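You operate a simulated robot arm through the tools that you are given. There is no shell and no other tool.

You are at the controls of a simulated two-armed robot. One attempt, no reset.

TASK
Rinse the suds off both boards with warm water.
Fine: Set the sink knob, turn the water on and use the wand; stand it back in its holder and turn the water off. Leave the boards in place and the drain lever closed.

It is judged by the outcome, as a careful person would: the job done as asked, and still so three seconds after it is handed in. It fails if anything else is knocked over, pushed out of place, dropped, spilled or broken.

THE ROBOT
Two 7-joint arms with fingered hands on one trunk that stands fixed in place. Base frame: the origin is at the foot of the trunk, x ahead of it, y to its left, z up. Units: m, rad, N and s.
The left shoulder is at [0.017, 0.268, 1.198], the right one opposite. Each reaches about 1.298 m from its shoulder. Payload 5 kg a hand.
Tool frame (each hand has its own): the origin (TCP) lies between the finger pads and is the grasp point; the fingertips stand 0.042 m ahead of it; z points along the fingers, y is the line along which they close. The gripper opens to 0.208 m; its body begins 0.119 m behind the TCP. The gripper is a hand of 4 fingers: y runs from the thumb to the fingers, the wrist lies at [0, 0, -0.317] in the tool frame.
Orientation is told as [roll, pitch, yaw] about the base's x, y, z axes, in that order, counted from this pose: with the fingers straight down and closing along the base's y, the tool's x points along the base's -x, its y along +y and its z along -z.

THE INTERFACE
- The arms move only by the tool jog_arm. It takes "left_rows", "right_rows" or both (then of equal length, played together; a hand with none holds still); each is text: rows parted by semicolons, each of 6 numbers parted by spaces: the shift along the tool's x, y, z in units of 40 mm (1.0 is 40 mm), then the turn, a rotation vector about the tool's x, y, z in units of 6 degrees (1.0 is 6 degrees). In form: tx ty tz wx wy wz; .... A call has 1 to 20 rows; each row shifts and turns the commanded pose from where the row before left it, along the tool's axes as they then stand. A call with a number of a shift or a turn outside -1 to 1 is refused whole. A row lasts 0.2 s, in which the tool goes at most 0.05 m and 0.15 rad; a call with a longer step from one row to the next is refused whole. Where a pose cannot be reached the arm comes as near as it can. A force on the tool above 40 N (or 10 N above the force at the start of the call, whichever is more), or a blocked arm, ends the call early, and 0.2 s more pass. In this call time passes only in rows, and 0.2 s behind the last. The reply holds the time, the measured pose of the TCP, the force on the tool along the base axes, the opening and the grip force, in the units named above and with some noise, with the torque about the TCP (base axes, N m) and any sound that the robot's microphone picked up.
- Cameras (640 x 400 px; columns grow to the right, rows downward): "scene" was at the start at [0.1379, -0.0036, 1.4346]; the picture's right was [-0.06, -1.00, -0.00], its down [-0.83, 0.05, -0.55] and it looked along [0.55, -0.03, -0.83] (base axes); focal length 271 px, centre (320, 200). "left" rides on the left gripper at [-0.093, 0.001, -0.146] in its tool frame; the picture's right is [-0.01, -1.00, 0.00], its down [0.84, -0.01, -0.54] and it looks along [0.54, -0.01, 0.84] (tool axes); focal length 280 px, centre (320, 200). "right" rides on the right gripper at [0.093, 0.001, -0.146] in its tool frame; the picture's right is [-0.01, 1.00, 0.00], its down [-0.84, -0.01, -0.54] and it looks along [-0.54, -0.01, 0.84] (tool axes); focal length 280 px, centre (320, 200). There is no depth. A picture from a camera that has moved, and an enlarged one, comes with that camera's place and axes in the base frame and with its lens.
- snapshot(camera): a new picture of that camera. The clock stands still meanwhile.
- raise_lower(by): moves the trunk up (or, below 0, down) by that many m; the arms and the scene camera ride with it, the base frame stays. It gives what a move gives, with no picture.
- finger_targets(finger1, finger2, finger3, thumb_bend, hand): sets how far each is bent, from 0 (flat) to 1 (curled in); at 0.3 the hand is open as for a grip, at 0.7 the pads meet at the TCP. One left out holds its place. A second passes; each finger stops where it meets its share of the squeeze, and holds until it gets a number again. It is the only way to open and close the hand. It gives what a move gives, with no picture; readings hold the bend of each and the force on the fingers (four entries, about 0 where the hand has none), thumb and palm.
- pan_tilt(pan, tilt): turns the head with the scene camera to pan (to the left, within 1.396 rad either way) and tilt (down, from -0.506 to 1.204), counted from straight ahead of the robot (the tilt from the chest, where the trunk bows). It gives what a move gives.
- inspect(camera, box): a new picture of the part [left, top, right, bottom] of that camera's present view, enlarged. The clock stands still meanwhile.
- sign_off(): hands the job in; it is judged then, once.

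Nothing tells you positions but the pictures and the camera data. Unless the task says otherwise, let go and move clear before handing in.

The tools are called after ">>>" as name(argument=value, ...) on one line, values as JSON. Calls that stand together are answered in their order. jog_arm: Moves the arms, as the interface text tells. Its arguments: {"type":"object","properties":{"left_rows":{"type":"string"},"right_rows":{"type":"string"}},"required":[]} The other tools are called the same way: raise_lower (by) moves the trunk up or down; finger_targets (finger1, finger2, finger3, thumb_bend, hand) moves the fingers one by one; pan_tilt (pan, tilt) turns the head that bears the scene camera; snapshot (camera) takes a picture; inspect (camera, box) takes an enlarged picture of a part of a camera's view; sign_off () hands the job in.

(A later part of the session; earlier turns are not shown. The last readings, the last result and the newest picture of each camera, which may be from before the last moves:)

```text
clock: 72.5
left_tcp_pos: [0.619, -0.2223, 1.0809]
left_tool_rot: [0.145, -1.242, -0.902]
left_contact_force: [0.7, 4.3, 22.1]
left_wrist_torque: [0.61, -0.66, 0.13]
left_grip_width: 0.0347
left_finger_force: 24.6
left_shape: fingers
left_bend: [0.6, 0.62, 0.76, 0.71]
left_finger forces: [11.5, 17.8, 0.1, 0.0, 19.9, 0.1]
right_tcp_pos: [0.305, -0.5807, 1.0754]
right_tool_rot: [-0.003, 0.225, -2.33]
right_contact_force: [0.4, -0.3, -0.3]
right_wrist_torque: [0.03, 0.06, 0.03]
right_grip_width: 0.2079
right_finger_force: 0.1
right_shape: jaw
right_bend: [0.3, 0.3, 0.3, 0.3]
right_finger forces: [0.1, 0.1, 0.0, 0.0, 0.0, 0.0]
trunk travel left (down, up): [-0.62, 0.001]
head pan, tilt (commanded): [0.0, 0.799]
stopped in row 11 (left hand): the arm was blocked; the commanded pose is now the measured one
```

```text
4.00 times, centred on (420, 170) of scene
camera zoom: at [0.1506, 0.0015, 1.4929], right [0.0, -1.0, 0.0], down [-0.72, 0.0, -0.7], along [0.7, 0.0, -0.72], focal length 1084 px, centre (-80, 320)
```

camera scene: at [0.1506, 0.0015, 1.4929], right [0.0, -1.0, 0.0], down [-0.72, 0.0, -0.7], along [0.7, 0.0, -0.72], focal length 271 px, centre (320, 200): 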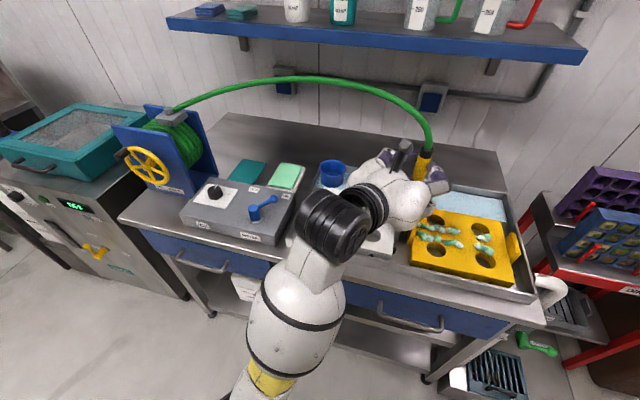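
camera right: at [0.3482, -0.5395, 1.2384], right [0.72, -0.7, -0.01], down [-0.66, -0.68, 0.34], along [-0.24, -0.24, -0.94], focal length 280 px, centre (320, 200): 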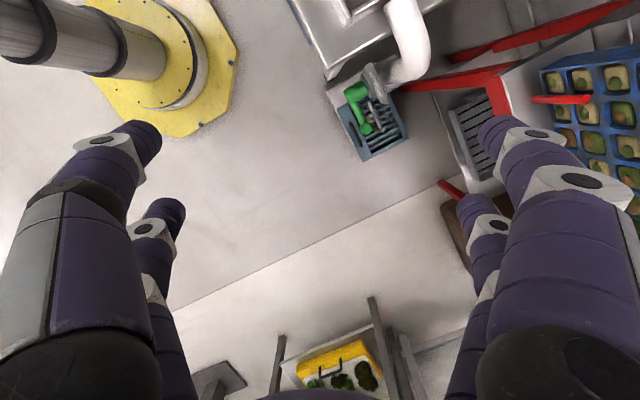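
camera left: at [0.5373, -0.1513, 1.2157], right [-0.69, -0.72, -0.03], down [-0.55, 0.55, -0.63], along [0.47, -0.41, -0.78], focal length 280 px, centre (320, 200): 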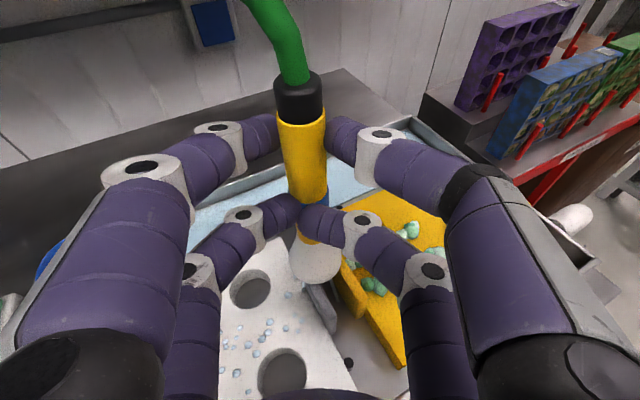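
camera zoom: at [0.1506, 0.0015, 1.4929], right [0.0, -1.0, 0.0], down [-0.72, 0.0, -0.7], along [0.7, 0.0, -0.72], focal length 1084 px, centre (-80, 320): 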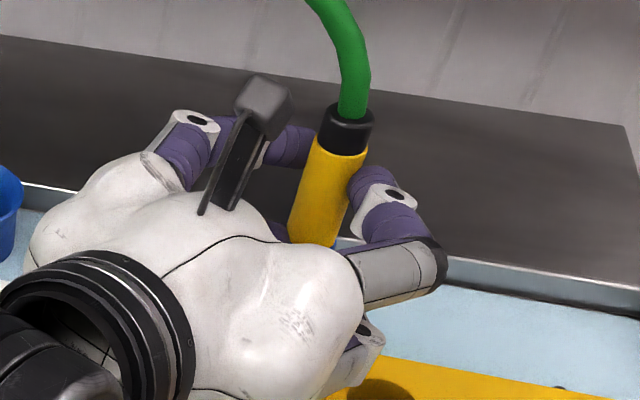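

The nozzle came down onto the boards' handles because my elbow was pressing against the trunk. I'll lift straight up 4 cm, then swing the hand's heading to the right so the wrist and elbow move away from the body.

>>> jog_arm(left_rows="-0.9465 0.0466 -0.3194 0 0 0;0 0 0 0.9465 -0.0466 0.3194;0 0 0 0.9465 -0.0466 0.3194;0 0 0 0.9465 -0.0466 0.3194;0 0 0 0.9465 -0.0466 0.3194;0 0 0 0.9465 -0.0466 0.3194;0 0 0 0.9465 -0.0466 0.3194")

>>> snapshot(camera="scene")

>>> snapshot(camera="left")

>>> inspect(camera="scene", box=[330, 130, 530, 300])

```text
clock: 74.0
left_tcp_pos: [0.6214, -0.2234, 1.1214]
left_tool_rot: [0.131, -1.244, -1.519]
left_contact_force: [0.4, -0.9, -4.0]
left_wrist_torque: [0.18, 0.05, 0.0]
left_grip_width: 0.0341
left_finger_force: 18.4
left_shape: fingers
left_bend: [0.59, 0.66, 0.76, 0.73]
left_finger forces: [13.3, 6.2, 0.0, 0.0, 17.6, 0.0]
right_tcp_pos: [0.3062, -0.5823, 1.0755]
right_tool_rot: [-0.006, 0.223, -2.329]
right_contact_force: [0.1, 0.0, 0.4]
right_wrist_torque: [-0.03, -0.01, 0.0]
right_grip_width: 0.2082
right_finger_force: 0.1
right_shape: jaw
right_bend: [0.3, 0.3, 0.3, 0.3]
right_finger forces: [0.1, 0.0, 0.0, 0.0, 0.1, 0.1]
trunk travel left (down, up): [-0.62, 0.001]
head pan, tilt (commanded): [0.0, 0.799]
```

```text
taken
camera scene: at [0.1514, 0.0012, 1.4929], right [0.0, -1.0, 0.0], down [-0.72, 0.0, -0.7], along [0.7, 0.0, -0.72], focal length 271 px, centre (320, 200)
```

scene: 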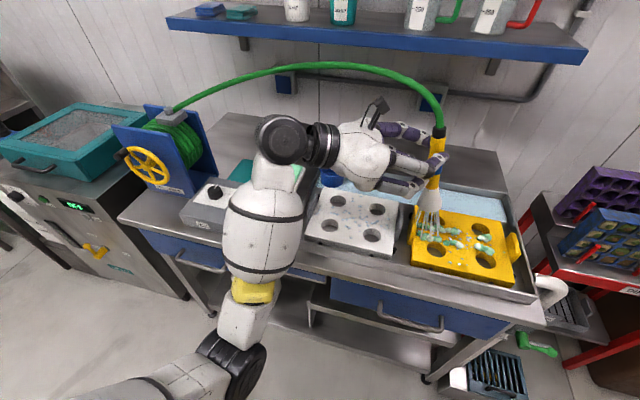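

```text
taken
camera left: at [0.5973, -0.1174, 1.2563], right [-0.98, -0.18, -0.03], down [-0.12, 0.77, -0.63], along [0.13, -0.61, -0.78], focal length 280 px, centre (320, 200)
```

left: 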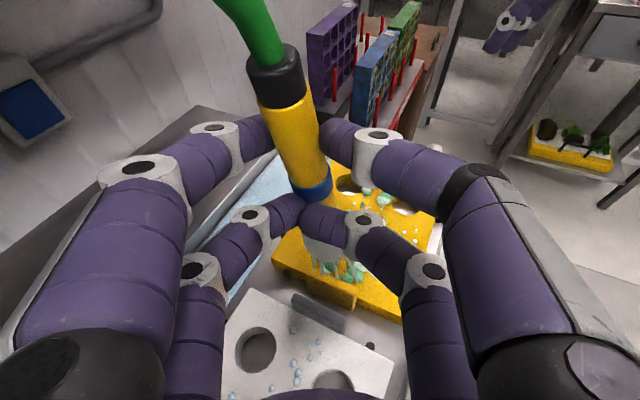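

```text
2.35 times, centred on (430, 215) of scene
camera zoom: at [0.1514, 0.0012, 1.4929], right [0.0, -1.0, 0.0], down [-0.72, 0.0, -0.7], along [0.7, 0.0, -0.72], focal length 638 px, centre (61, 165)
```

zoom: 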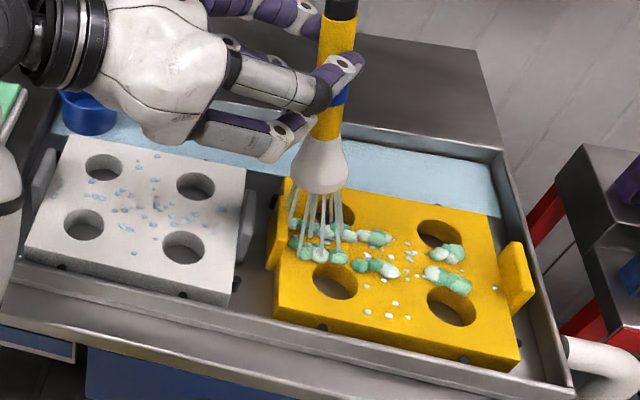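

The arm posture is good now, boards are in place, and the wand is spraying the yellow board's left suds. Sweeping the front line rightward slowly.

>>> jog_arm(left_rows="0.076 -0.033 -0.23 0 0 0;0.076 -0.033 -0.23 0 0 0;0.076 -0.033 -0.23 0 0 0;-0.072 -0.114 0.199 0 0 0;-0.072 -0.114 0.199 0 0 0;-0.072 -0.114 0.199 0 0 0;-0.072 -0.114 0.199 0 0 0;-0.072 -0.114 0.199 0 0 0;-0.072 -0.114 0.199 0 0 0;-0.072 -0.114 0.199 0 0 0;-0.072 -0.114 0.199 0 0 0;-0.072 -0.114 0.199 0 0 0;-0.072 -0.114 0.199 0 0 0;-0.072 -0.114 0.199 0 0 0;-0.036 0.222 0.136 0 0 0;-0.036 0.222 0.136 0 0 0;-0.036 0.222 0.136 0 0 0;-0.036 0.222 0.136 0 0 0")

>>> inspect(camera="scene", box=[330, 130, 530, 300])

>>> snapshot(camera="scene")

```text
clock: 77.8
left_tcp_pos: [0.6178, -0.3117, 1.1191]
left_tool_rot: [0.127, -1.24, -1.514]
left_contact_force: [0.0, 0.4, -3.6]
left_wrist_torque: [0.2, 0.02, 0.01]
left_grip_width: 0.0342
left_finger_force: 18.2
left_shape: fingers
left_bend: [0.59, 0.66, 0.76, 0.73]
left_finger forces: [13.3, 6.1, 0.1, 0.0, 17.5, 0.0]
right_tcp_pos: [0.307, -0.5802, 1.0756]
right_tool_rot: [-0.004, 0.222, -2.332]
right_contact_force: [0.2, -0.1, -0.1]
right_wrist_torque: [0.02, 0.03, 0.01]
right_grip_width: 0.2079
right_finger_force: 0.1
right_shape: jaw
right_bend: [0.3, 0.3, 0.3, 0.3]
right_finger forces: [0.1, 0.0, 0.0, 0.0, 0.0, 0.0]
trunk travel left (down, up): [-0.62, 0.001]
head pan, tilt (commanded): [0.0, 0.799]
```

```text
2.35 times, centred on (430, 215) of scene
camera zoom: at [0.1517, 0.0011, 1.4928], right [0.0, -1.0, 0.0], down [-0.72, 0.0, -0.7], along [0.7, 0.0, -0.72], focal length 638 px, centre (61, 165)
```

zoom: 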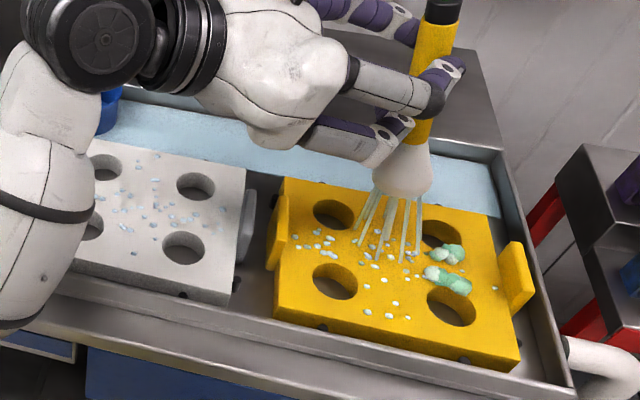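

```text
taken
camera scene: at [0.1517, 0.0011, 1.4928], right [0.0, -1.0, 0.0], down [-0.72, 0.0, -0.7], along [0.7, 0.0, -0.72], focal length 271 px, centre (320, 200)
```

scene: 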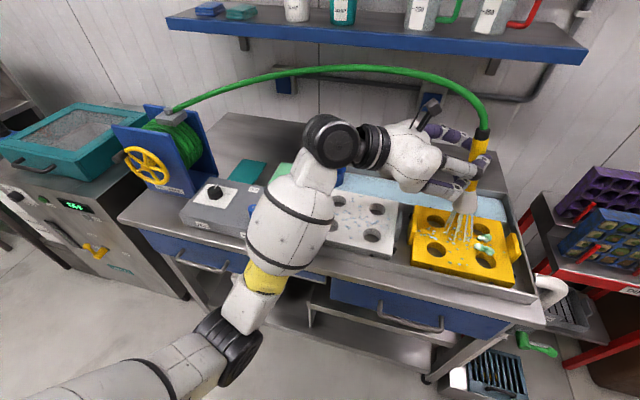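

The yellow board's left half is clean. Now its two right clusters.

>>> jog_arm(left_rows="-0.084 -0.09 0.237 0 0 0;-0.084 -0.09 0.237 0 0 0;-0.084 -0.09 0.237 0 0 0;-0.084 -0.09 0.237 0 0 0;-0.084 -0.09 0.237 0 0 0;-0.084 -0.09 0.237 0 0 0;0 0 0 0 0 0;0.023 -0.216 -0.097 0 0 0;0.023 -0.216 -0.097 0 0 0;0.023 -0.216 -0.097 0 0 0;0.023 -0.216 -0.097 0 0 0;0.023 -0.216 -0.097 0 0 0;0 0 0 0 0 0;0.051 0.177 -0.129 0 0 0;0.051 0.177 -0.129 0 0 0;0.051 0.177 -0.129 0 0 0")

>>> inspect(camera="scene", box=[330, 130, 530, 300])

>>> snapshot(camera="scene")

```text
clock: 81.2
left_tcp_pos: [0.5771, -0.3459, 1.1208]
left_tool_rot: [0.13, -1.243, -1.519]
left_contact_force: [-0.3, 0.5, -4.5]
left_wrist_torque: [0.12, -0.01, 0.01]
left_grip_width: 0.0342
left_finger_force: 18.2
left_shape: fingers
left_bend: [0.59, 0.66, 0.76, 0.73]
left_finger forces: [13.1, 6.1, 0.0, 0.1, 17.5, 0.0]
right_tcp_pos: [0.3054, -0.5814, 1.0754]
right_tool_rot: [-0.006, 0.223, -2.33]
right_contact_force: [0.1, -0.3, 0.0]
right_wrist_torque: [0.05, -0.06, -0.04]
right_grip_width: 0.2081
right_finger_force: 0.1
right_shape: jaw
right_bend: [0.3, 0.3, 0.3, 0.3]
right_finger forces: [0.1, 0.1, 0.2, 0.1, 0.0, 0.1]
trunk travel left (down, up): [-0.62, 0.001]
head pan, tilt (commanded): [0.0, 0.799]
```

```text
2.35 times, centred on (430, 215) of scene
camera zoom: at [0.1515, 0.001, 1.4929], right [0.0, -1.0, 0.0], down [-0.72, 0.0, -0.7], along [0.7, 0.0, -0.72], focal length 638 px, centre (61, 165)
```

zoom: 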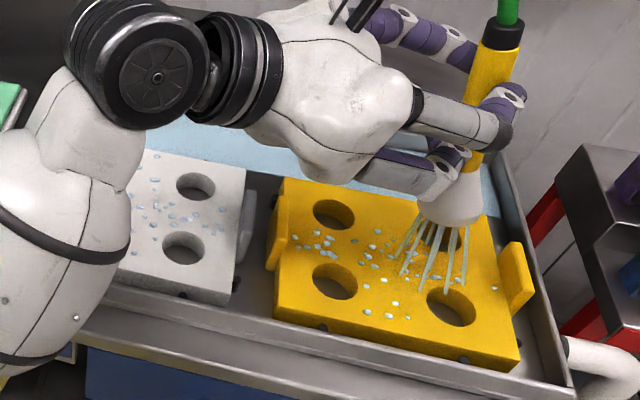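

```text
taken
camera scene: at [0.1515, 0.001, 1.4929], right [0.0, -1.0, 0.0], down [-0.72, 0.0, -0.7], along [0.7, 0.0, -0.72], focal length 271 px, centre (320, 200)
```

scene: 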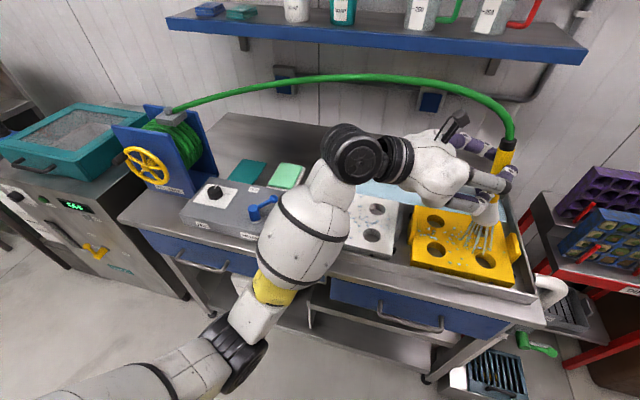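

Both boards now look free of suds (only clear droplets remain). Before returning the wand I'll check its lean in my grip so that it goes into the holder upright.

>>> snapshot(camera="left")

>>> inspect(camera="scene", box=[440, 120, 540, 260])

>>> inspect(camera="left", box=[200, 0, 440, 300])

```text
taken
camera left: at [0.5534, -0.2396, 1.2565], right [-0.98, -0.18, -0.03], down [-0.12, 0.77, -0.63], along [0.13, -0.61, -0.78], focal length 280 px, centre (320, 200)
```

left: 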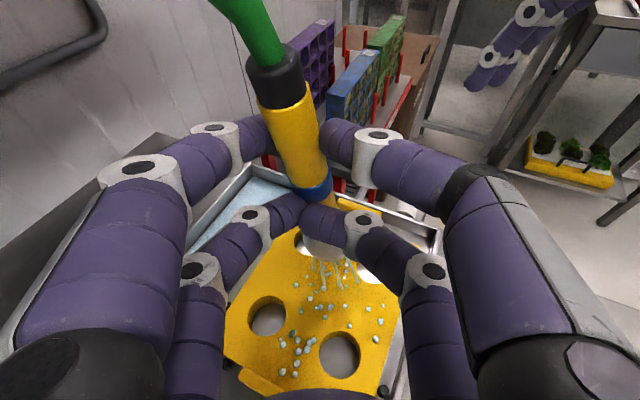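

```text
2.86 times, centred on (490, 190) of scene
camera zoom: at [0.1515, 0.001, 1.4929], right [0.0, -1.0, 0.0], down [-0.72, 0.0, -0.7], along [0.7, 0.0, -0.72], focal length 774 px, centre (-166, 229)
```

zoom: 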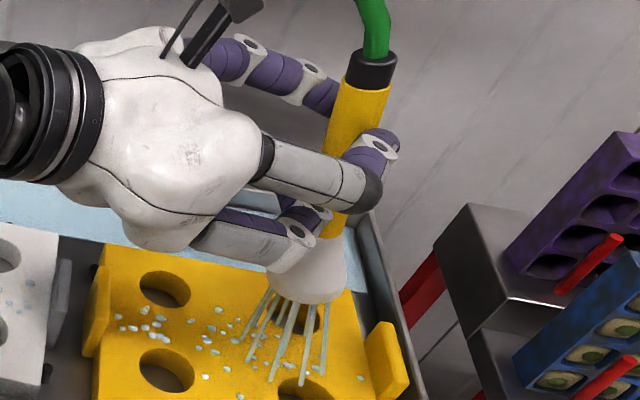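

```text
1.33 times, centred on (320, 150) of left
camera zoom: at [0.5534, -0.2396, 1.2565], right [-0.98, -0.18, -0.03], down [-0.12, 0.77, -0.63], along [0.13, -0.61, -0.78], focal length 374 px, centre (320, 267)
```

zoom: 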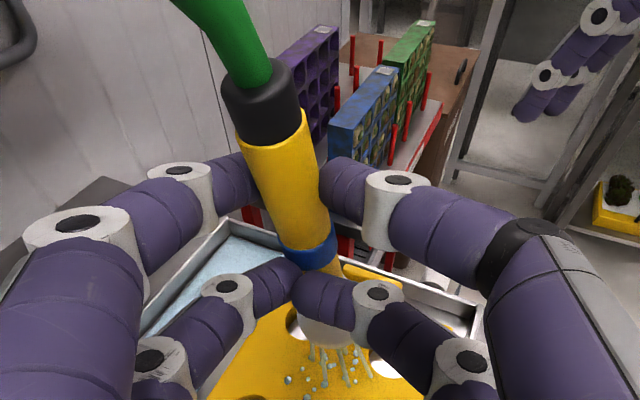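

The wand leans about 10° in my grip. I've computed the hand pose that makes it vertical; first I'll carry it back over the sink toward the holder and rotate the hand accordingly, keeping the nozzle high.

>>> jog_arm(left_rows="0.2215 0.648 -0.574 0 0 0;0.2215 0.648 -0.574 0 0 0;0.2215 0.648 -0.574 0 0 0;0.2215 0.648 -0.574 0 0 0;0.2215 0.648 -0.574 0 0 0;0.2215 0.648 -0.574 0 0 0;0.2215 0.648 -0.574 0 0 0;0.2215 0.648 -0.574 0 0 0;0 0 0 -0.512 0.165 -0.074;0 0 0 -0.512 0.165 -0.074;0 0 0 -0.512 0.165 -0.074;0 0 0 -0.512 0.165 -0.074;0 0 0 -0.512 0.165 -0.074;0 0 0 -0.512 0.165 -0.074;0 0 0 -0.512 0.165 -0.074;0 0 0 -0.512 0.165 -0.074;0 0 0 -0.512 0.165 -0.074;0 0 0 -0.512 0.165 -0.074")

>>> snapshot(camera="scene")

>>> snapshot(camera="left")

>>> inspect(camera="scene", box=[280, 80, 480, 240])

>>> inspect(camera="scene", box=[360, 170, 540, 310])

```text
clock: 85.0
left_tcp_pos: [0.7498, -0.1133, 1.1188]
left_tool_rot: [0.388, -1.095, -1.214]
left_contact_force: [-0.8, 0.8, -3.5]
left_wrist_torque: [0.07, 0.14, -0.03]
left_grip_width: 0.0343
left_finger_force: 17.8
left_shape: fingers
left_bend: [0.59, 0.66, 0.76, 0.73]
left_finger forces: [13.1, 5.5, 0.0, 0.1, 16.8, 0.0]
right_tcp_pos: [0.3055, -0.5808, 1.0731]
right_tool_rot: [-0.006, 0.223, -2.329]
right_contact_force: [-0.5, -0.9, -0.2]
right_wrist_torque: [0.0, 0.03, -0.01]
right_grip_width: 0.2079
right_finger_force: 0.0
right_shape: jaw
right_bend: [0.3, 0.3, 0.3, 0.3]
right_finger forces: [0.1, 0.0, 0.0, 0.0, 0.1, 0.0]
trunk travel left (down, up): [-0.62, 0.001]
head pan, tilt (commanded): [0.0, 0.799]
```

```text
taken
camera scene: at [0.1517, 0.0012, 1.4929], right [0.0, -1.0, 0.0], down [-0.72, 0.0, -0.7], along [0.7, 0.0, -0.72], focal length 271 px, centre (320, 200)
```

scene: 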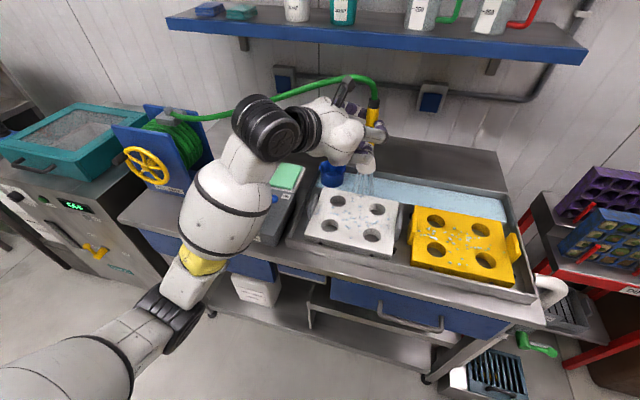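

```text
taken
camera left: at [0.6699, -0.0593, 1.2652], right [-0.75, -0.65, -0.16], down [-0.49, 0.7, -0.52], along [0.45, -0.31, -0.84], focal length 280 px, centre (320, 200)
```

left: 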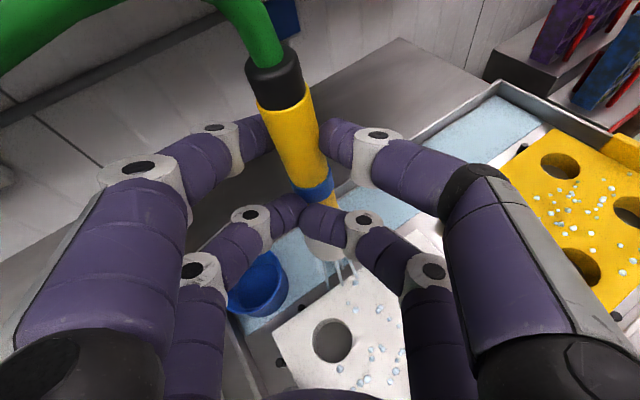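

```text
2.50 times, centred on (380, 160) of scene
camera zoom: at [0.1517, 0.0012, 1.4929], right [0.0, -1.0, 0.0], down [-0.72, 0.0, -0.7], along [0.7, 0.0, -0.72], focal length 678 px, centre (170, 300)
```

zoom: 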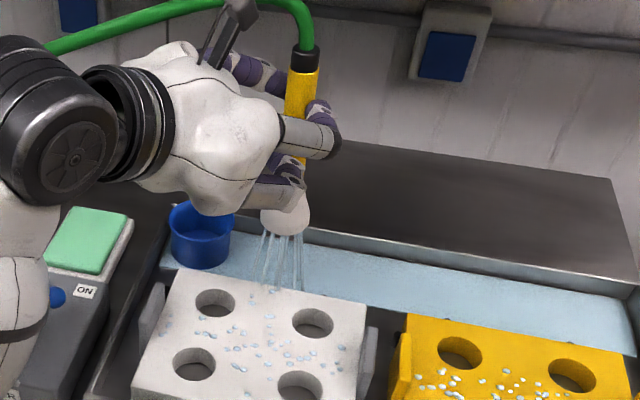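

```text
2.86 times, centred on (450, 240) of scene
camera zoom: at [0.1517, 0.0012, 1.4929], right [0.0, -1.0, 0.0], down [-0.72, 0.0, -0.7], along [0.7, 0.0, -0.72], focal length 774 px, centre (-51, 86)
```

zoom: 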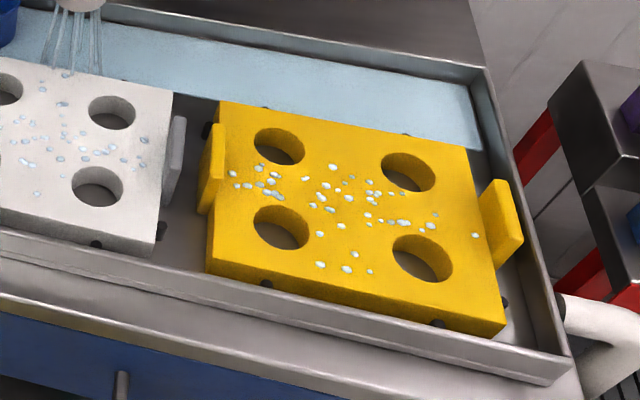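

Both boards are clean—only clear droplets remain. The wand is now nearly vertical; I'll zoom in to align the nozzle precisely with the holder.

>>> inspect(camera="left", box=[210, 160, 400, 330])

>>> inspect(camera="scene", box=[300, 90, 410, 210])

```text
2.35 times, centred on (305, 245) of left
camera zoom: at [0.6699, -0.0593, 1.2652], right [-0.75, -0.65, -0.16], down [-0.49, 0.7, -0.52], along [0.45, -0.31, -0.84], focal length 660 px, centre (355, 94)
```

zoom: 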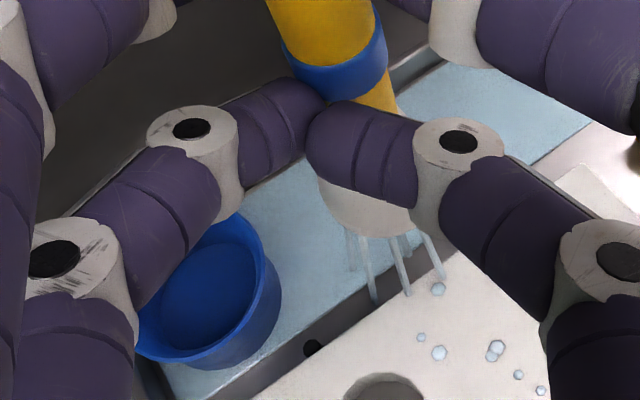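

```text
3.33 times, centred on (355, 150) of scene
camera zoom: at [0.1517, 0.0012, 1.4929], right [0.0, -1.0, 0.0], down [-0.72, 0.0, -0.7], along [0.7, 0.0, -0.72], focal length 903 px, centre (203, 367)
```

zoom: 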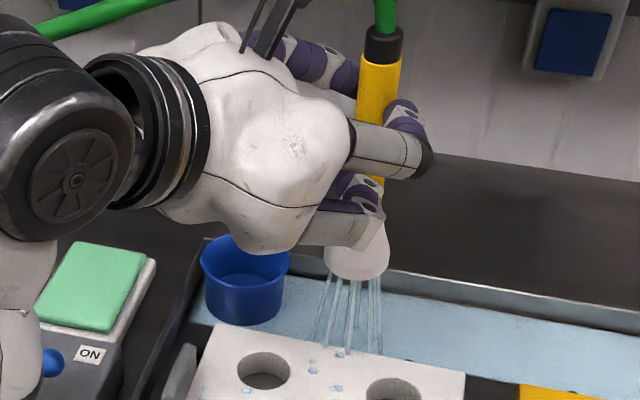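

Holder centre is about (0.853, −0.040), rim z≈0.924. I'll bring the nozzle over it, still ~4 cm above the rim, then compare nozzle and cup directly.

>>> jog_arm(left_rows="0.257 0.73 -0.036 0 0 0;0.257 0.73 -0.036 0 0 0;0.257 0.73 -0.036 0 0 0;0.257 0.73 -0.036 0 0 0")

>>> inspect(camera="left", box=[210, 130, 430, 330])

>>> inspect(camera="scene", box=[280, 80, 390, 200])

```text
clock: 86.0
left_tcp_pos: [0.8277, -0.0176, 1.1058]
left_tool_rot: [0.39, -1.096, -1.215]
left_contact_force: [0.4, -0.3, -3.3]
left_wrist_torque: [0.07, 0.12, -0.02]
left_grip_width: 0.034
left_finger_force: 14.6
left_shape: fingers
left_bend: [0.59, 0.66, 0.76, 0.73]
left_finger forces: [13.7, 0.0, 0.1, 0.0, 15.6, 0.0]
right_tcp_pos: [0.3062, -0.5813, 1.0751]
right_tool_rot: [-0.005, 0.224, -2.331]
right_contact_force: [0.1, 0.7, -0.9]
right_wrist_torque: [-0.07, 0.05, 0.02]
right_grip_width: 0.2081
right_finger_force: 0.1
right_shape: jaw
right_bend: [0.3, 0.3, 0.3, 0.3]
right_finger forces: [0.0, 0.0, 0.1, 0.0, 0.0, 0.0]
trunk travel left (down, up): [-0.62, 0.001]
head pan, tilt (commanded): [0.0, 0.799]
```

```text
2.00 times, centred on (320, 230) of left
camera zoom: at [0.7481, 0.0366, 1.251], right [-0.75, -0.64, -0.16], down [-0.49, 0.7, -0.52], along [0.45, -0.31, -0.84], focal length 561 px, centre (320, 140)
```

zoom: 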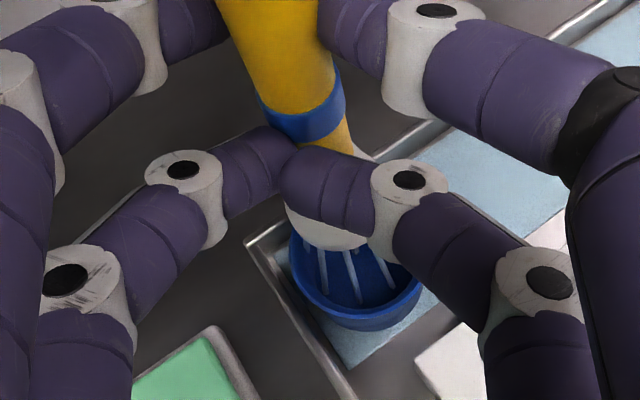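

```text
3.33 times, centred on (335, 140) of scene
camera zoom: at [0.1519, 0.0017, 1.4928], right [0.0, -1.0, 0.0], down [-0.72, 0.0, -0.7], along [0.7, 0.0, -0.72], focal length 903 px, centre (270, 400)
```

zoom: 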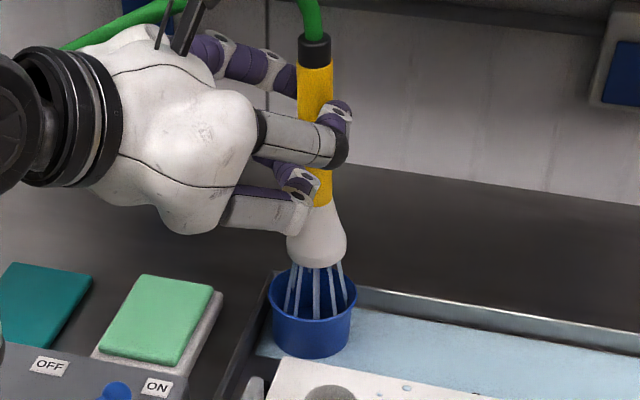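

The nozzle sits about 14 mm too far toward the wall. I'll shift it, dip slightly, and recheck before inserting.

>>> jog_arm(left_rows="0.1 -0.2 -0.29 0 0 0;0.44 -0.087 0.212 0 0 0")

>>> inspect(camera="left", box=[210, 130, 430, 330])

>>> inspect(camera="scene", box=[280, 80, 390, 200])

```text
clock: 86.7
left_tcp_pos: [0.8124, -0.013, 1.0867]
left_tool_rot: [0.39, -1.096, -1.216]
left_contact_force: [-0.6, 0.6, -2.8]
left_wrist_torque: [0.14, 0.17, -0.04]
left_grip_width: 0.0345
left_finger_force: 14.7
left_shape: fingers
left_bend: [0.59, 0.66, 0.76, 0.73]
left_finger forces: [13.8, 0.0, 0.0, 0.1, 15.6, 0.0]
right_tcp_pos: [0.3059, -0.5798, 1.0756]
right_tool_rot: [-0.007, 0.223, -2.329]
right_contact_force: [-0.5, 0.9, 0.2]
right_wrist_torque: [-0.03, 0.04, -0.01]
right_grip_width: 0.2081
right_finger_force: 0.1
right_shape: jaw
right_bend: [0.3, 0.3, 0.3, 0.3]
right_finger forces: [0.1, 0.0, 0.0, 0.0, 0.1, 0.1]
trunk travel left (down, up): [-0.62, 0.001]
head pan, tilt (commanded): [0.0, 0.799]
```

```text
2.00 times, centred on (320, 230) of left
camera zoom: at [0.7341, 0.0403, 1.2312], right [-0.75, -0.64, -0.16], down [-0.49, 0.7, -0.52], along [0.45, -0.31, -0.84], focal length 561 px, centre (320, 140)
```

zoom: 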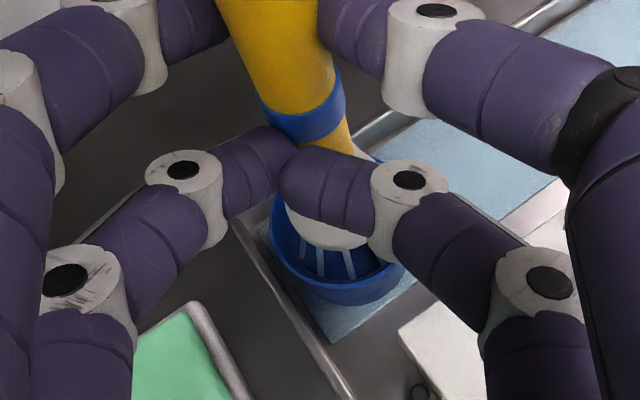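

```text
3.33 times, centred on (335, 140) of scene
camera zoom: at [0.1519, 0.0014, 1.4928], right [0.0, -1.0, 0.0], down [-0.72, 0.0, -0.7], along [0.7, 0.0, -0.72], focal length 903 px, centre (270, 400)
```

zoom: 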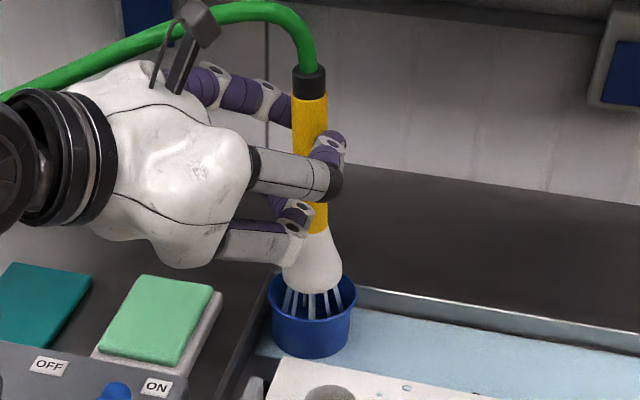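

The nozzle is now centred over the cup in both views. Lowering slowly into the holder.

>>> jog_arm(left_rows="0.333 -0.065 0.159 0 0 0;0.333 -0.065 0.159 0 0 0;0.333 -0.065 0.159 0 0 0")

>>> inspect(camera="left", box=[210, 130, 430, 330])

>>> inspect(camera="scene", box=[280, 80, 390, 200])

```text
clock: 87.5
left_tcp_pos: [0.8128, -0.0141, 1.0409]
left_tool_rot: [0.391, -1.096, -1.217]
left_contact_force: [-0.1, -0.5, -3.2]
left_wrist_torque: [0.13, 0.12, 0.0]
left_grip_width: 0.0343
left_finger_force: 14.3
left_shape: fingers
left_bend: [0.59, 0.66, 0.76, 0.73]
left_finger forces: [13.8, 0.1, 0.1, 0.1, 15.5, 0.1]
right_tcp_pos: [0.3056, -0.5821, 1.0759]
right_tool_rot: [-0.007, 0.224, -2.33]
right_contact_force: [-0.7, 0.5, 0.5]
right_wrist_torque: [-0.02, -0.01, 0.0]
right_grip_width: 0.208
right_finger_force: 0.0
right_shape: jaw
right_bend: [0.3, 0.3, 0.3, 0.3]
right_finger forces: [0.1, 0.0, 0.1, 0.1, 0.1, 0.1]
trunk travel left (down, up): [-0.62, 0.001]
head pan, tilt (commanded): [0.0, 0.799]
```

```text
2.00 times, centred on (320, 230) of left
camera zoom: at [0.7337, 0.0403, 1.1867], right [-0.75, -0.64, -0.16], down [-0.49, 0.7, -0.52], along [0.45, -0.31, -0.84], focal length 561 px, centre (320, 140)
```

zoom: 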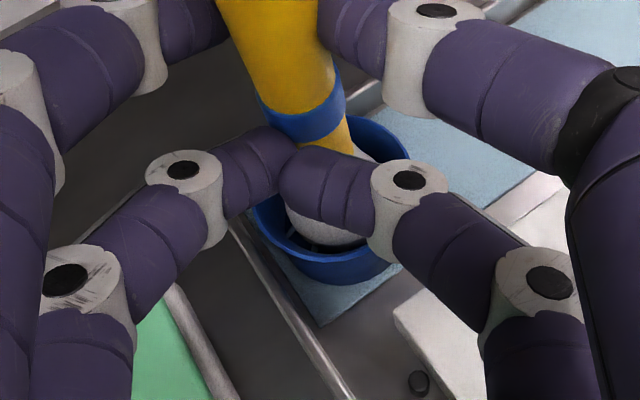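

```text
3.33 times, centred on (335, 140) of scene
camera zoom: at [0.1517, 0.0015, 1.4929], right [0.0, -1.0, 0.0], down [-0.72, 0.0, -0.7], along [0.7, 0.0, -0.72], focal length 903 px, centre (270, 400)
```

zoom: 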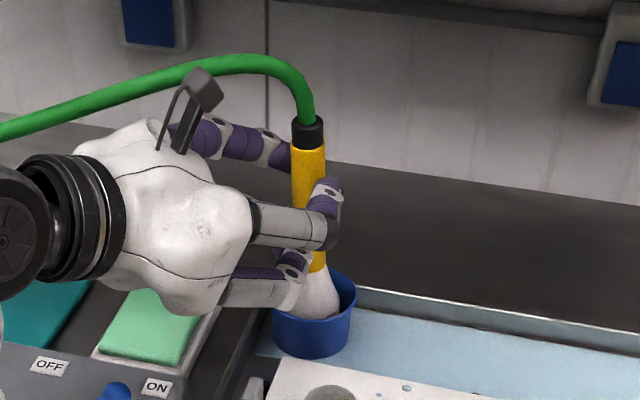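

Entering the cup with no contact. Lowering the last bit gently.

>>> jog_arm(left_rows="0.178 -0.035 0.085 0 0 0;0.178 -0.035 0.085 0 0 0;0.178 -0.035 0.085 0 0 0")

>>> inspect(camera="scene", box=[280, 80, 390, 200])

>>> inspect(camera="left", box=[210, 130, 430, 330])

```text
clock: 88.2
left_tcp_pos: [0.8117, -0.0134, 1.0174]
left_tool_rot: [0.389, -1.096, -1.213]
left_contact_force: [0.9, -0.7, -3.3]
left_wrist_torque: [0.11, 0.15, 0.0]
left_grip_width: 0.0341
left_finger_force: 15.0
left_shape: fingers
left_bend: [0.59, 0.66, 0.76, 0.73]
left_finger forces: [13.7, 0.0, 0.0, 0.1, 15.5, 0.0]
right_tcp_pos: [0.3063, -0.581, 1.0764]
right_tool_rot: [-0.006, 0.224, -2.33]
right_contact_force: [0.5, 0.1, 0.8]
right_wrist_torque: [-0.05, 0.0, 0.01]
right_grip_width: 0.2079
right_finger_force: 0.0
right_shape: jaw
right_bend: [0.3, 0.3, 0.3, 0.3]
right_finger forces: [0.1, 0.1, 0.0, 0.0, 0.0, 0.1]
trunk travel left (down, up): [-0.62, 0.001]
head pan, tilt (commanded): [0.0, 0.799]
```

```text
3.33 times, centred on (335, 140) of scene
camera zoom: at [0.1517, 0.0014, 1.4929], right [0.0, -1.0, 0.0], down [-0.72, 0.0, -0.7], along [0.7, 0.0, -0.72], focal length 903 px, centre (270, 400)
```

zoom: 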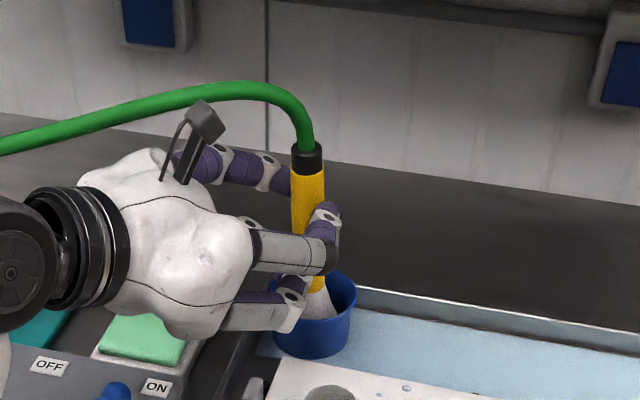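

```text
2.00 times, centred on (320, 230) of left
camera zoom: at [0.7337, 0.04, 1.1625], right [-0.75, -0.64, -0.16], down [-0.49, 0.7, -0.52], along [0.45, -0.31, -0.84], focal length 561 px, centre (320, 140)
```

zoom: 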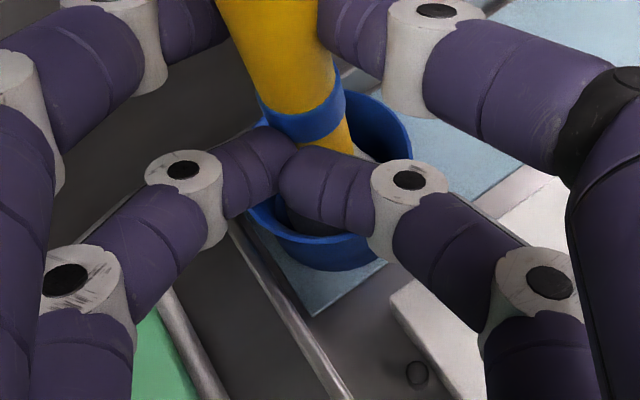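

>>> jog_arm(left_rows="0.13 -0.025 0.062 0 0 0;0.13 -0.025 0.062 0 0 0")

>>> inspect(camera="scene", box=[280, 80, 390, 200])

```text
clock: 88.8
left_tcp_pos: [0.8119, -0.0145, 1.0098]
left_tool_rot: [0.399, -1.099, -1.225]
left_contact_force: [3.0, -1.4, 19.9]
left_wrist_torque: [-0.23, -0.85, 0.11]
left_grip_width: 0.0344
left_finger_force: 19.9
left_shape: fingers
left_bend: [0.58, 0.66, 0.76, 0.73]
left_finger forces: [15.4, 8.5, 0.0, 0.1, 16.8, 0.0]
right_tcp_pos: [0.3041, -0.5804, 1.0756]
right_tool_rot: [-0.002, 0.224, -2.33]
right_contact_force: [-0.9, -0.3, 0.5]
right_wrist_torque: [0.0, -0.03, -0.03]
right_grip_width: 0.2081
right_finger_force: 0.1
right_shape: jaw
right_bend: [0.3, 0.3, 0.3, 0.3]
right_finger forces: [0.0, 0.0, 0.0, 0.0, 0.1, 0.1]
trunk travel left (down, up): [-0.62, 0.001]
head pan, tilt (commanded): [0.0, 0.799]
```

```text
3.33 times, centred on (335, 140) of scene
camera zoom: at [0.1499, 0.0012, 1.4934], right [0.0, -1.0, 0.0], down [-0.72, 0.0, -0.7], along [0.7, 0.0, -0.72], focal length 903 px, centre (270, 400)
```

zoom: 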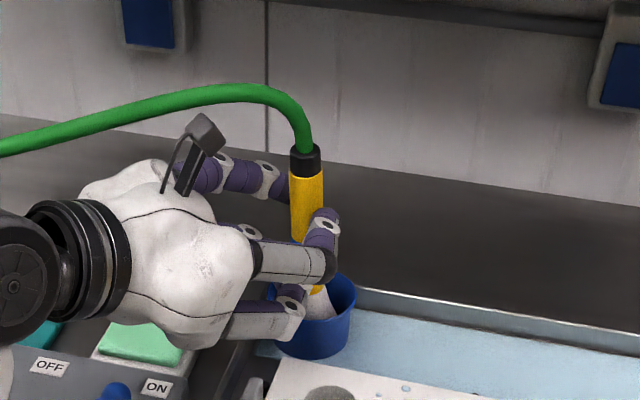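

The nozzle has touched the holder's floor. I'll ease up a few mm while tipping the wand's top upright, then release.

>>> jog_arm(left_rows="-0.215 0.078 0.245 0 0 0")

>>> inspect(camera="scene", box=[280, 80, 390, 200])

>>> snapshot(camera="left")

```text
clock: 89.2
left_tcp_pos: [0.8213, -0.0223, 1.0075]
left_tool_rot: [0.385, -1.094, -1.214]
left_contact_force: [-1.5, 1.8, 5.3]
left_wrist_torque: [0.32, 0.01, 0.12]
left_grip_width: 0.0342
left_finger_force: 23.1
left_shape: fingers
left_bend: [0.58, 0.65, 0.76, 0.73]
left_finger forces: [14.0, 12.6, 0.0, 0.0, 20.0, 0.0]
right_tcp_pos: [0.3057, -0.5809, 1.0747]
right_tool_rot: [-0.005, 0.225, -2.33]
right_contact_force: [0.3, -0.7, -0.2]
right_wrist_torque: [0.02, 0.0, -0.02]
right_grip_width: 0.208
right_finger_force: 0.0
right_shape: jaw
right_bend: [0.3, 0.3, 0.3, 0.3]
right_finger forces: [0.0, 0.1, 0.0, 0.1, 0.1, 0.1]
trunk travel left (down, up): [-0.62, 0.001]
head pan, tilt (commanded): [0.0, 0.799]
```

```text
3.33 times, centred on (335, 140) of scene
camera zoom: at [0.1508, 0.0013, 1.4928], right [0.0, -1.0, 0.0], down [-0.72, 0.0, -0.7], along [0.7, 0.0, -0.72], focal length 903 px, centre (270, 400)
```

zoom: 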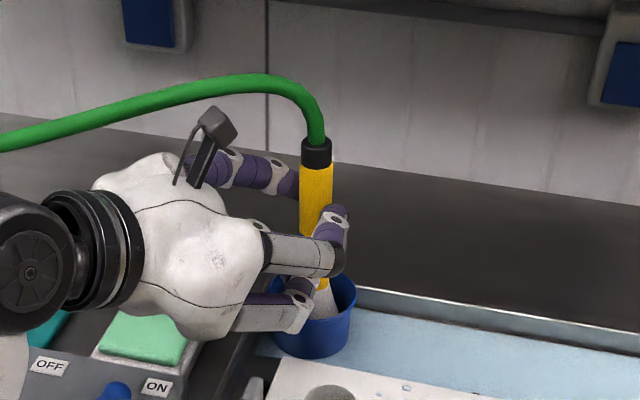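

```text
taken
camera left: at [0.7431, 0.0321, 1.153], right [-0.75, -0.64, -0.16], down [-0.49, 0.7, -0.52], along [0.45, -0.31, -0.84], focal length 280 px, centre (320, 200)
```

left: 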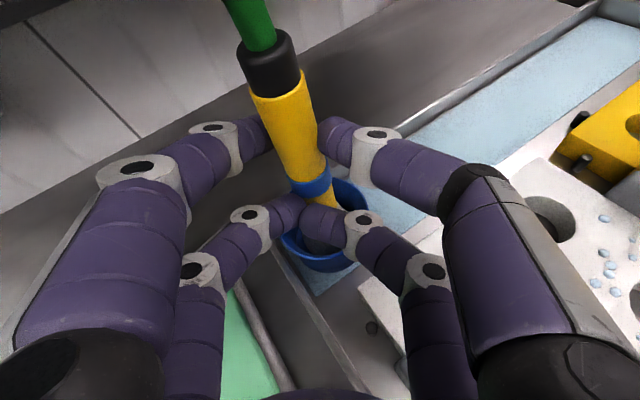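

The cap is back at its original image spot, so the wand is upright in the holder. Releasing.

>>> finger_targets(hand="left", finger1=0.42, finger2=0.42, finger3=0.42, thumb_bend=0.42)

>>> inspect(camera="scene", box=[280, 80, 390, 200])

>>> snapshot(camera="left")

```text
clock: 90.2
left_tcp_pos: [0.8233, -0.0218, 1.0096]
left_tool_rot: [0.389, -1.095, -1.217]
left_contact_force: [-0.1, 0.6, -1.1]
left_wrist_torque: [0.0, 0.01, -0.01]
left_grip_width: 0.1553
left_finger_force: 0.1
left_shape: fingers
left_bend: [0.42, 0.42, 0.42, 0.42]
left_finger forces: [0.0, 0.0, 0.0, 0.0, 0.1, 0.0]
right_tcp_pos: [0.3073, -0.5818, 1.0748]
right_tool_rot: [-0.004, 0.223, -2.33]
right_contact_force: [0.1, -0.9, 0.6]
right_wrist_torque: [0.0, 0.0, 0.0]
right_grip_width: 0.2082
right_finger_force: 0.1
right_shape: jaw
right_bend: [0.3, 0.3, 0.3, 0.3]
right_finger forces: [0.0, 0.0, 0.0, 0.0, 0.1, 0.1]
trunk travel left (down, up): [-0.62, 0.001]
head pan, tilt (commanded): [0.0, 0.799]
```

```text
3.33 times, centred on (335, 140) of scene
camera zoom: at [0.1515, 0.0012, 1.4929], right [0.0, -1.0, 0.0], down [-0.72, 0.0, -0.7], along [0.7, 0.0, -0.72], focal length 903 px, centre (270, 400)
```

zoom: 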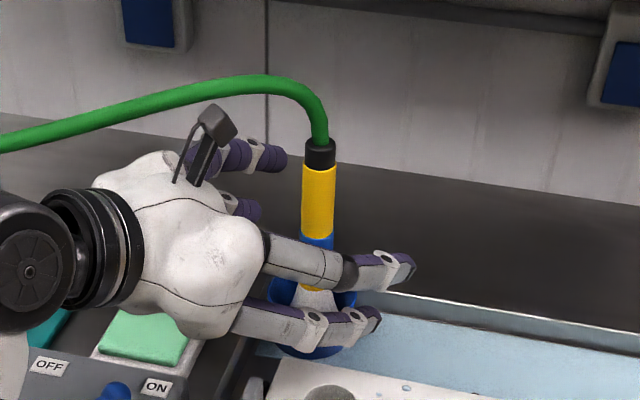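

```text
taken
camera left: at [0.7432, 0.0319, 1.1547], right [-0.75, -0.64, -0.16], down [-0.49, 0.7, -0.52], along [0.45, -0.31, -0.84], focal length 280 px, centre (320, 200)
```

left: 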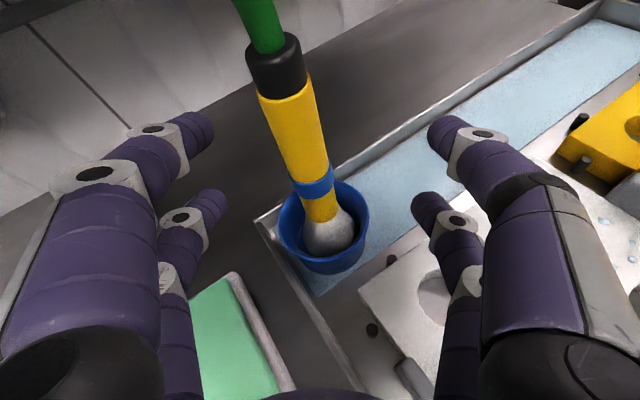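

The wand stands upright in the holder by itself. Before retreating I want to see how the hose runs relative to my hand.

>>> snapshot(camera="scene")

>>> inspect(camera="scene", box=[140, 60, 360, 200])

```text
taken
camera scene: at [0.1515, 0.0012, 1.4929], right [0.0, -1.0, 0.0], down [-0.72, 0.0, -0.7], along [0.7, 0.0, -0.72], focal length 271 px, centre (320, 200)
```

scene: 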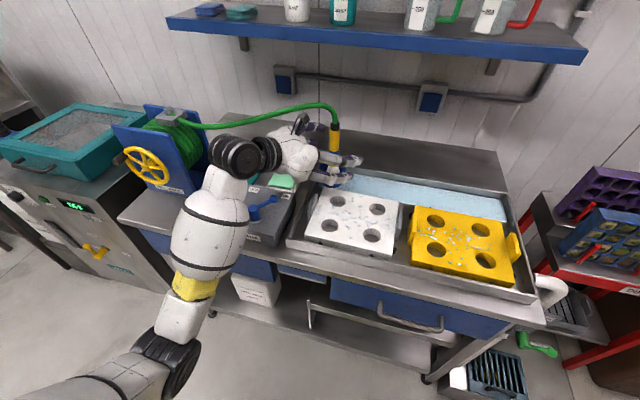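

```text
2.86 times, centred on (250, 130) of scene
camera zoom: at [0.1515, 0.0012, 1.4929], right [0.0, -1.0, 0.0], down [-0.72, 0.0, -0.7], along [0.7, 0.0, -0.72], focal length 774 px, centre (520, 400)
```

zoom: 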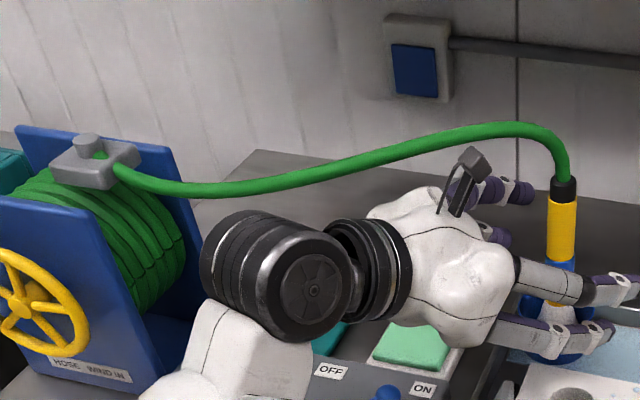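

The hose runs behind the hand, above finger height. I'll retreat horizontally first, then up and back, and turn the hand fingers-down above the lever.

>>> jog_arm(left_rows="0.382 -0.075 -0.83 0 0 0;0.382 -0.075 -0.83 0 0 0;0.382 -0.075 -0.83 0 0 0;-0.355 0.065 -0.70 0 0 0;-0.355 0.065 -0.70 0 0 0;-0.355 0.065 -0.70 0 0 0;-0.355 0.065 -0.70 0 0 0")

>>> snapshot(camera="scene")

>>> snapshot(camera="left")

```text
clock: 91.8
left_tcp_pos: [0.6887, 0.11, 1.1093]
left_tool_rot: [0.388, -1.094, -1.214]
left_contact_force: [0.0, 0.4, -0.5]
left_wrist_torque: [-0.03, -0.01, 0.03]
left_grip_width: 0.1551
left_finger_force: 0.0
left_shape: fingers
left_bend: [0.42, 0.42, 0.42, 0.42]
left_finger forces: [0.1, 0.0, 0.0, 0.0, 0.0, 0.0]
right_tcp_pos: [0.3056, -0.5807, 1.0743]
right_tool_rot: [-0.006, 0.224, -2.331]
right_contact_force: [0.6, 0.3, -0.2]
right_wrist_torque: [0.02, 0.02, -0.01]
right_grip_width: 0.2081
right_finger_force: 0.0
right_shape: jaw
right_bend: [0.3, 0.3, 0.3, 0.3]
right_finger forces: [0.0, 0.1, 0.0, 0.0, 0.0, 0.0]
trunk travel left (down, up): [-0.62, 0.001]
head pan, tilt (commanded): [0.0, 0.799]
```

```text
taken
camera scene: at [0.1514, 0.0012, 1.4929], right [0.0, -1.0, 0.0], down [-0.72, 0.0, -0.7], along [0.7, 0.0, -0.72], focal length 271 px, centre (320, 200)
```

scene: 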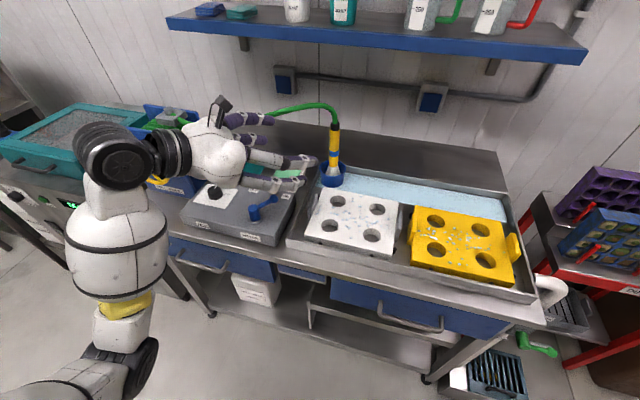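

```text
taken
camera left: at [0.6103, 0.1638, 1.2547], right [-0.75, -0.64, -0.16], down [-0.49, 0.7, -0.52], along [0.45, -0.31, -0.84], focal length 280 px, centre (320, 200)
```

left: 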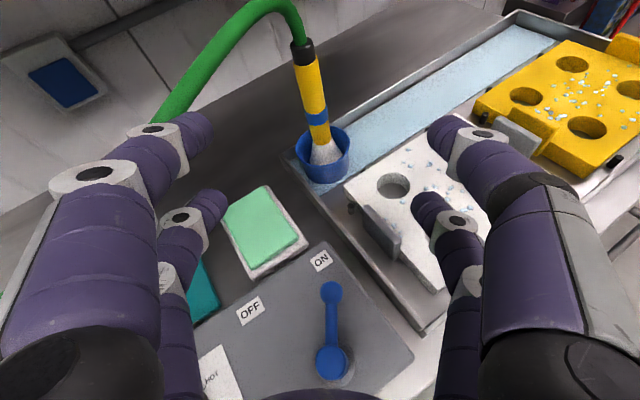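

The wand stays upright in its holder. Now turning the hand fingers-down over the lever.

>>> jog_arm(left_rows="0 0 0 0.343 0.839 0.277;0 0 0 0.343 0.839 0.277;0 0 0 0.343 0.839 0.277;0 0 0 0.343 0.839 0.277;0 0 0 0.343 0.839 0.277;0 0 0 0.343 0.839 0.277;0 0 0 0.343 0.839 0.277;0 0 0 0.343 0.839 0.277;0 0 0 0.343 0.839 0.277;0 0 0 0.343 0.839 0.277;0 0 0 0.343 0.839 0.277;0 0 0 0.343 0.839 0.277")

>>> finger_targets(hand="left", finger1=0.68, thumb_bend=0.68, finger2=0.3, finger3=0.3)

>>> snapshot(camera="left")

>>> inspect(camera="scene", box=[180, 90, 350, 240])

```text
clock: 94.5
left_tcp_pos: [0.6894, 0.1104, 1.1085]
left_tool_rot: [0.0, 0.002, -1.368]
left_contact_force: [-0.5, -0.2, -0.7]
left_wrist_torque: [0.05, -0.05, 0.04]
left_grip_width: 0.1549
left_finger_force: 0.1
left_shape: fingers
left_bend: [0.42, 0.42, 0.42, 0.42]
left_finger forces: [0.0, 0.0, 0.0, 0.1, 0.0, 0.0]
right_tcp_pos: [0.3048, -0.5809, 1.0739]
right_tool_rot: [-0.005, 0.222, -2.331]
right_contact_force: [0.7, -1.1, 0.6]
right_wrist_torque: [0.02, -0.02, 0.02]
right_grip_width: 0.2079
right_finger_force: 0.1
right_shape: jaw
right_bend: [0.3, 0.3, 0.3, 0.3]
right_finger forces: [0.0, 0.1, 0.0, 0.1, 0.0, 0.1]
trunk travel left (down, up): [-0.62, 0.001]
head pan, tilt (commanded): [0.0, 0.799]
```

```text
clock: 95.5
left_tcp_pos: [0.6891, 0.1082, 1.1092]
left_tool_rot: [0.0, -0.003, -1.368]
left_contact_force: [-0.6, -0.4, -0.5]
left_wrist_torque: [-0.01, 0.0, -0.01]
left_grip_width: 0.0208
left_finger_force: 0.1
left_shape: fingers
left_bend: [0.68, 0.3, 0.3, 0.68]
left_finger forces: [0.0, 0.0, 0.0, 0.0, 0.0, 0.1]
right_tcp_pos: [0.3052, -0.5818, 1.0748]
right_tool_rot: [-0.006, 0.223, -2.33]
right_contact_force: [0.7, 0.7, 0.2]
right_wrist_torque: [-0.03, 0.02, 0.05]
right_grip_width: 0.2078
right_finger_force: 0.0
right_shape: jaw
right_bend: [0.3, 0.3, 0.3, 0.3]
right_finger forces: [0.1, 0.1, 0.0, 0.0, 0.0, 0.0]
trunk travel left (down, up): [-0.62, 0.001]
head pan, tilt (commanded): [0.0, 0.799]
```

```text
taken
camera left: at [0.7083, 0.0184, 1.2553], right [-0.98, -0.22, 0.0], down [-0.18, 0.82, 0.54], along [-0.12, 0.52, -0.84], focal length 280 px, centre (320, 200)
```

left: 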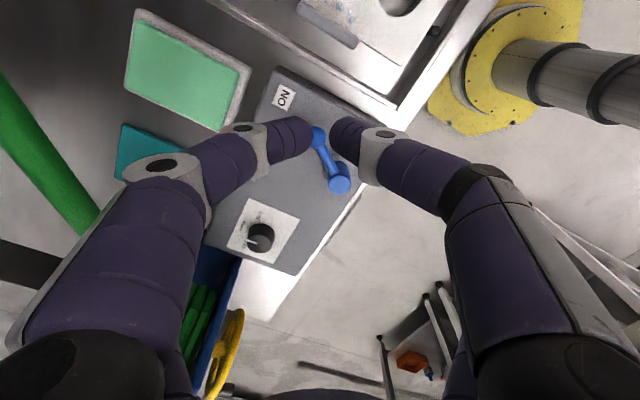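

```text
2.67 times, centred on (265, 165) of scene
camera zoom: at [0.1515, 0.0013, 1.4929], right [0.0, -1.0, 0.0], down [-0.72, 0.0, -0.7], along [0.7, 0.0, -0.72], focal length 723 px, centre (467, 293)
```

zoom: 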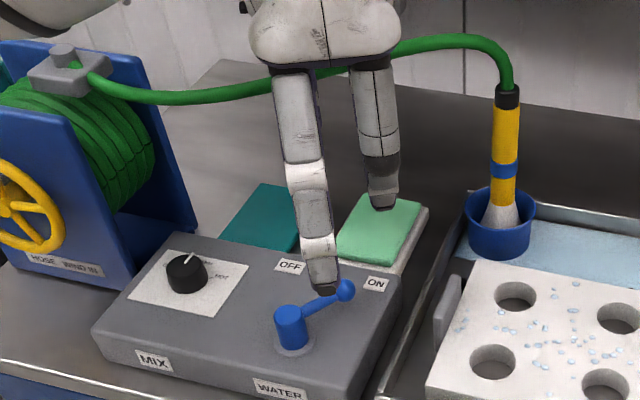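

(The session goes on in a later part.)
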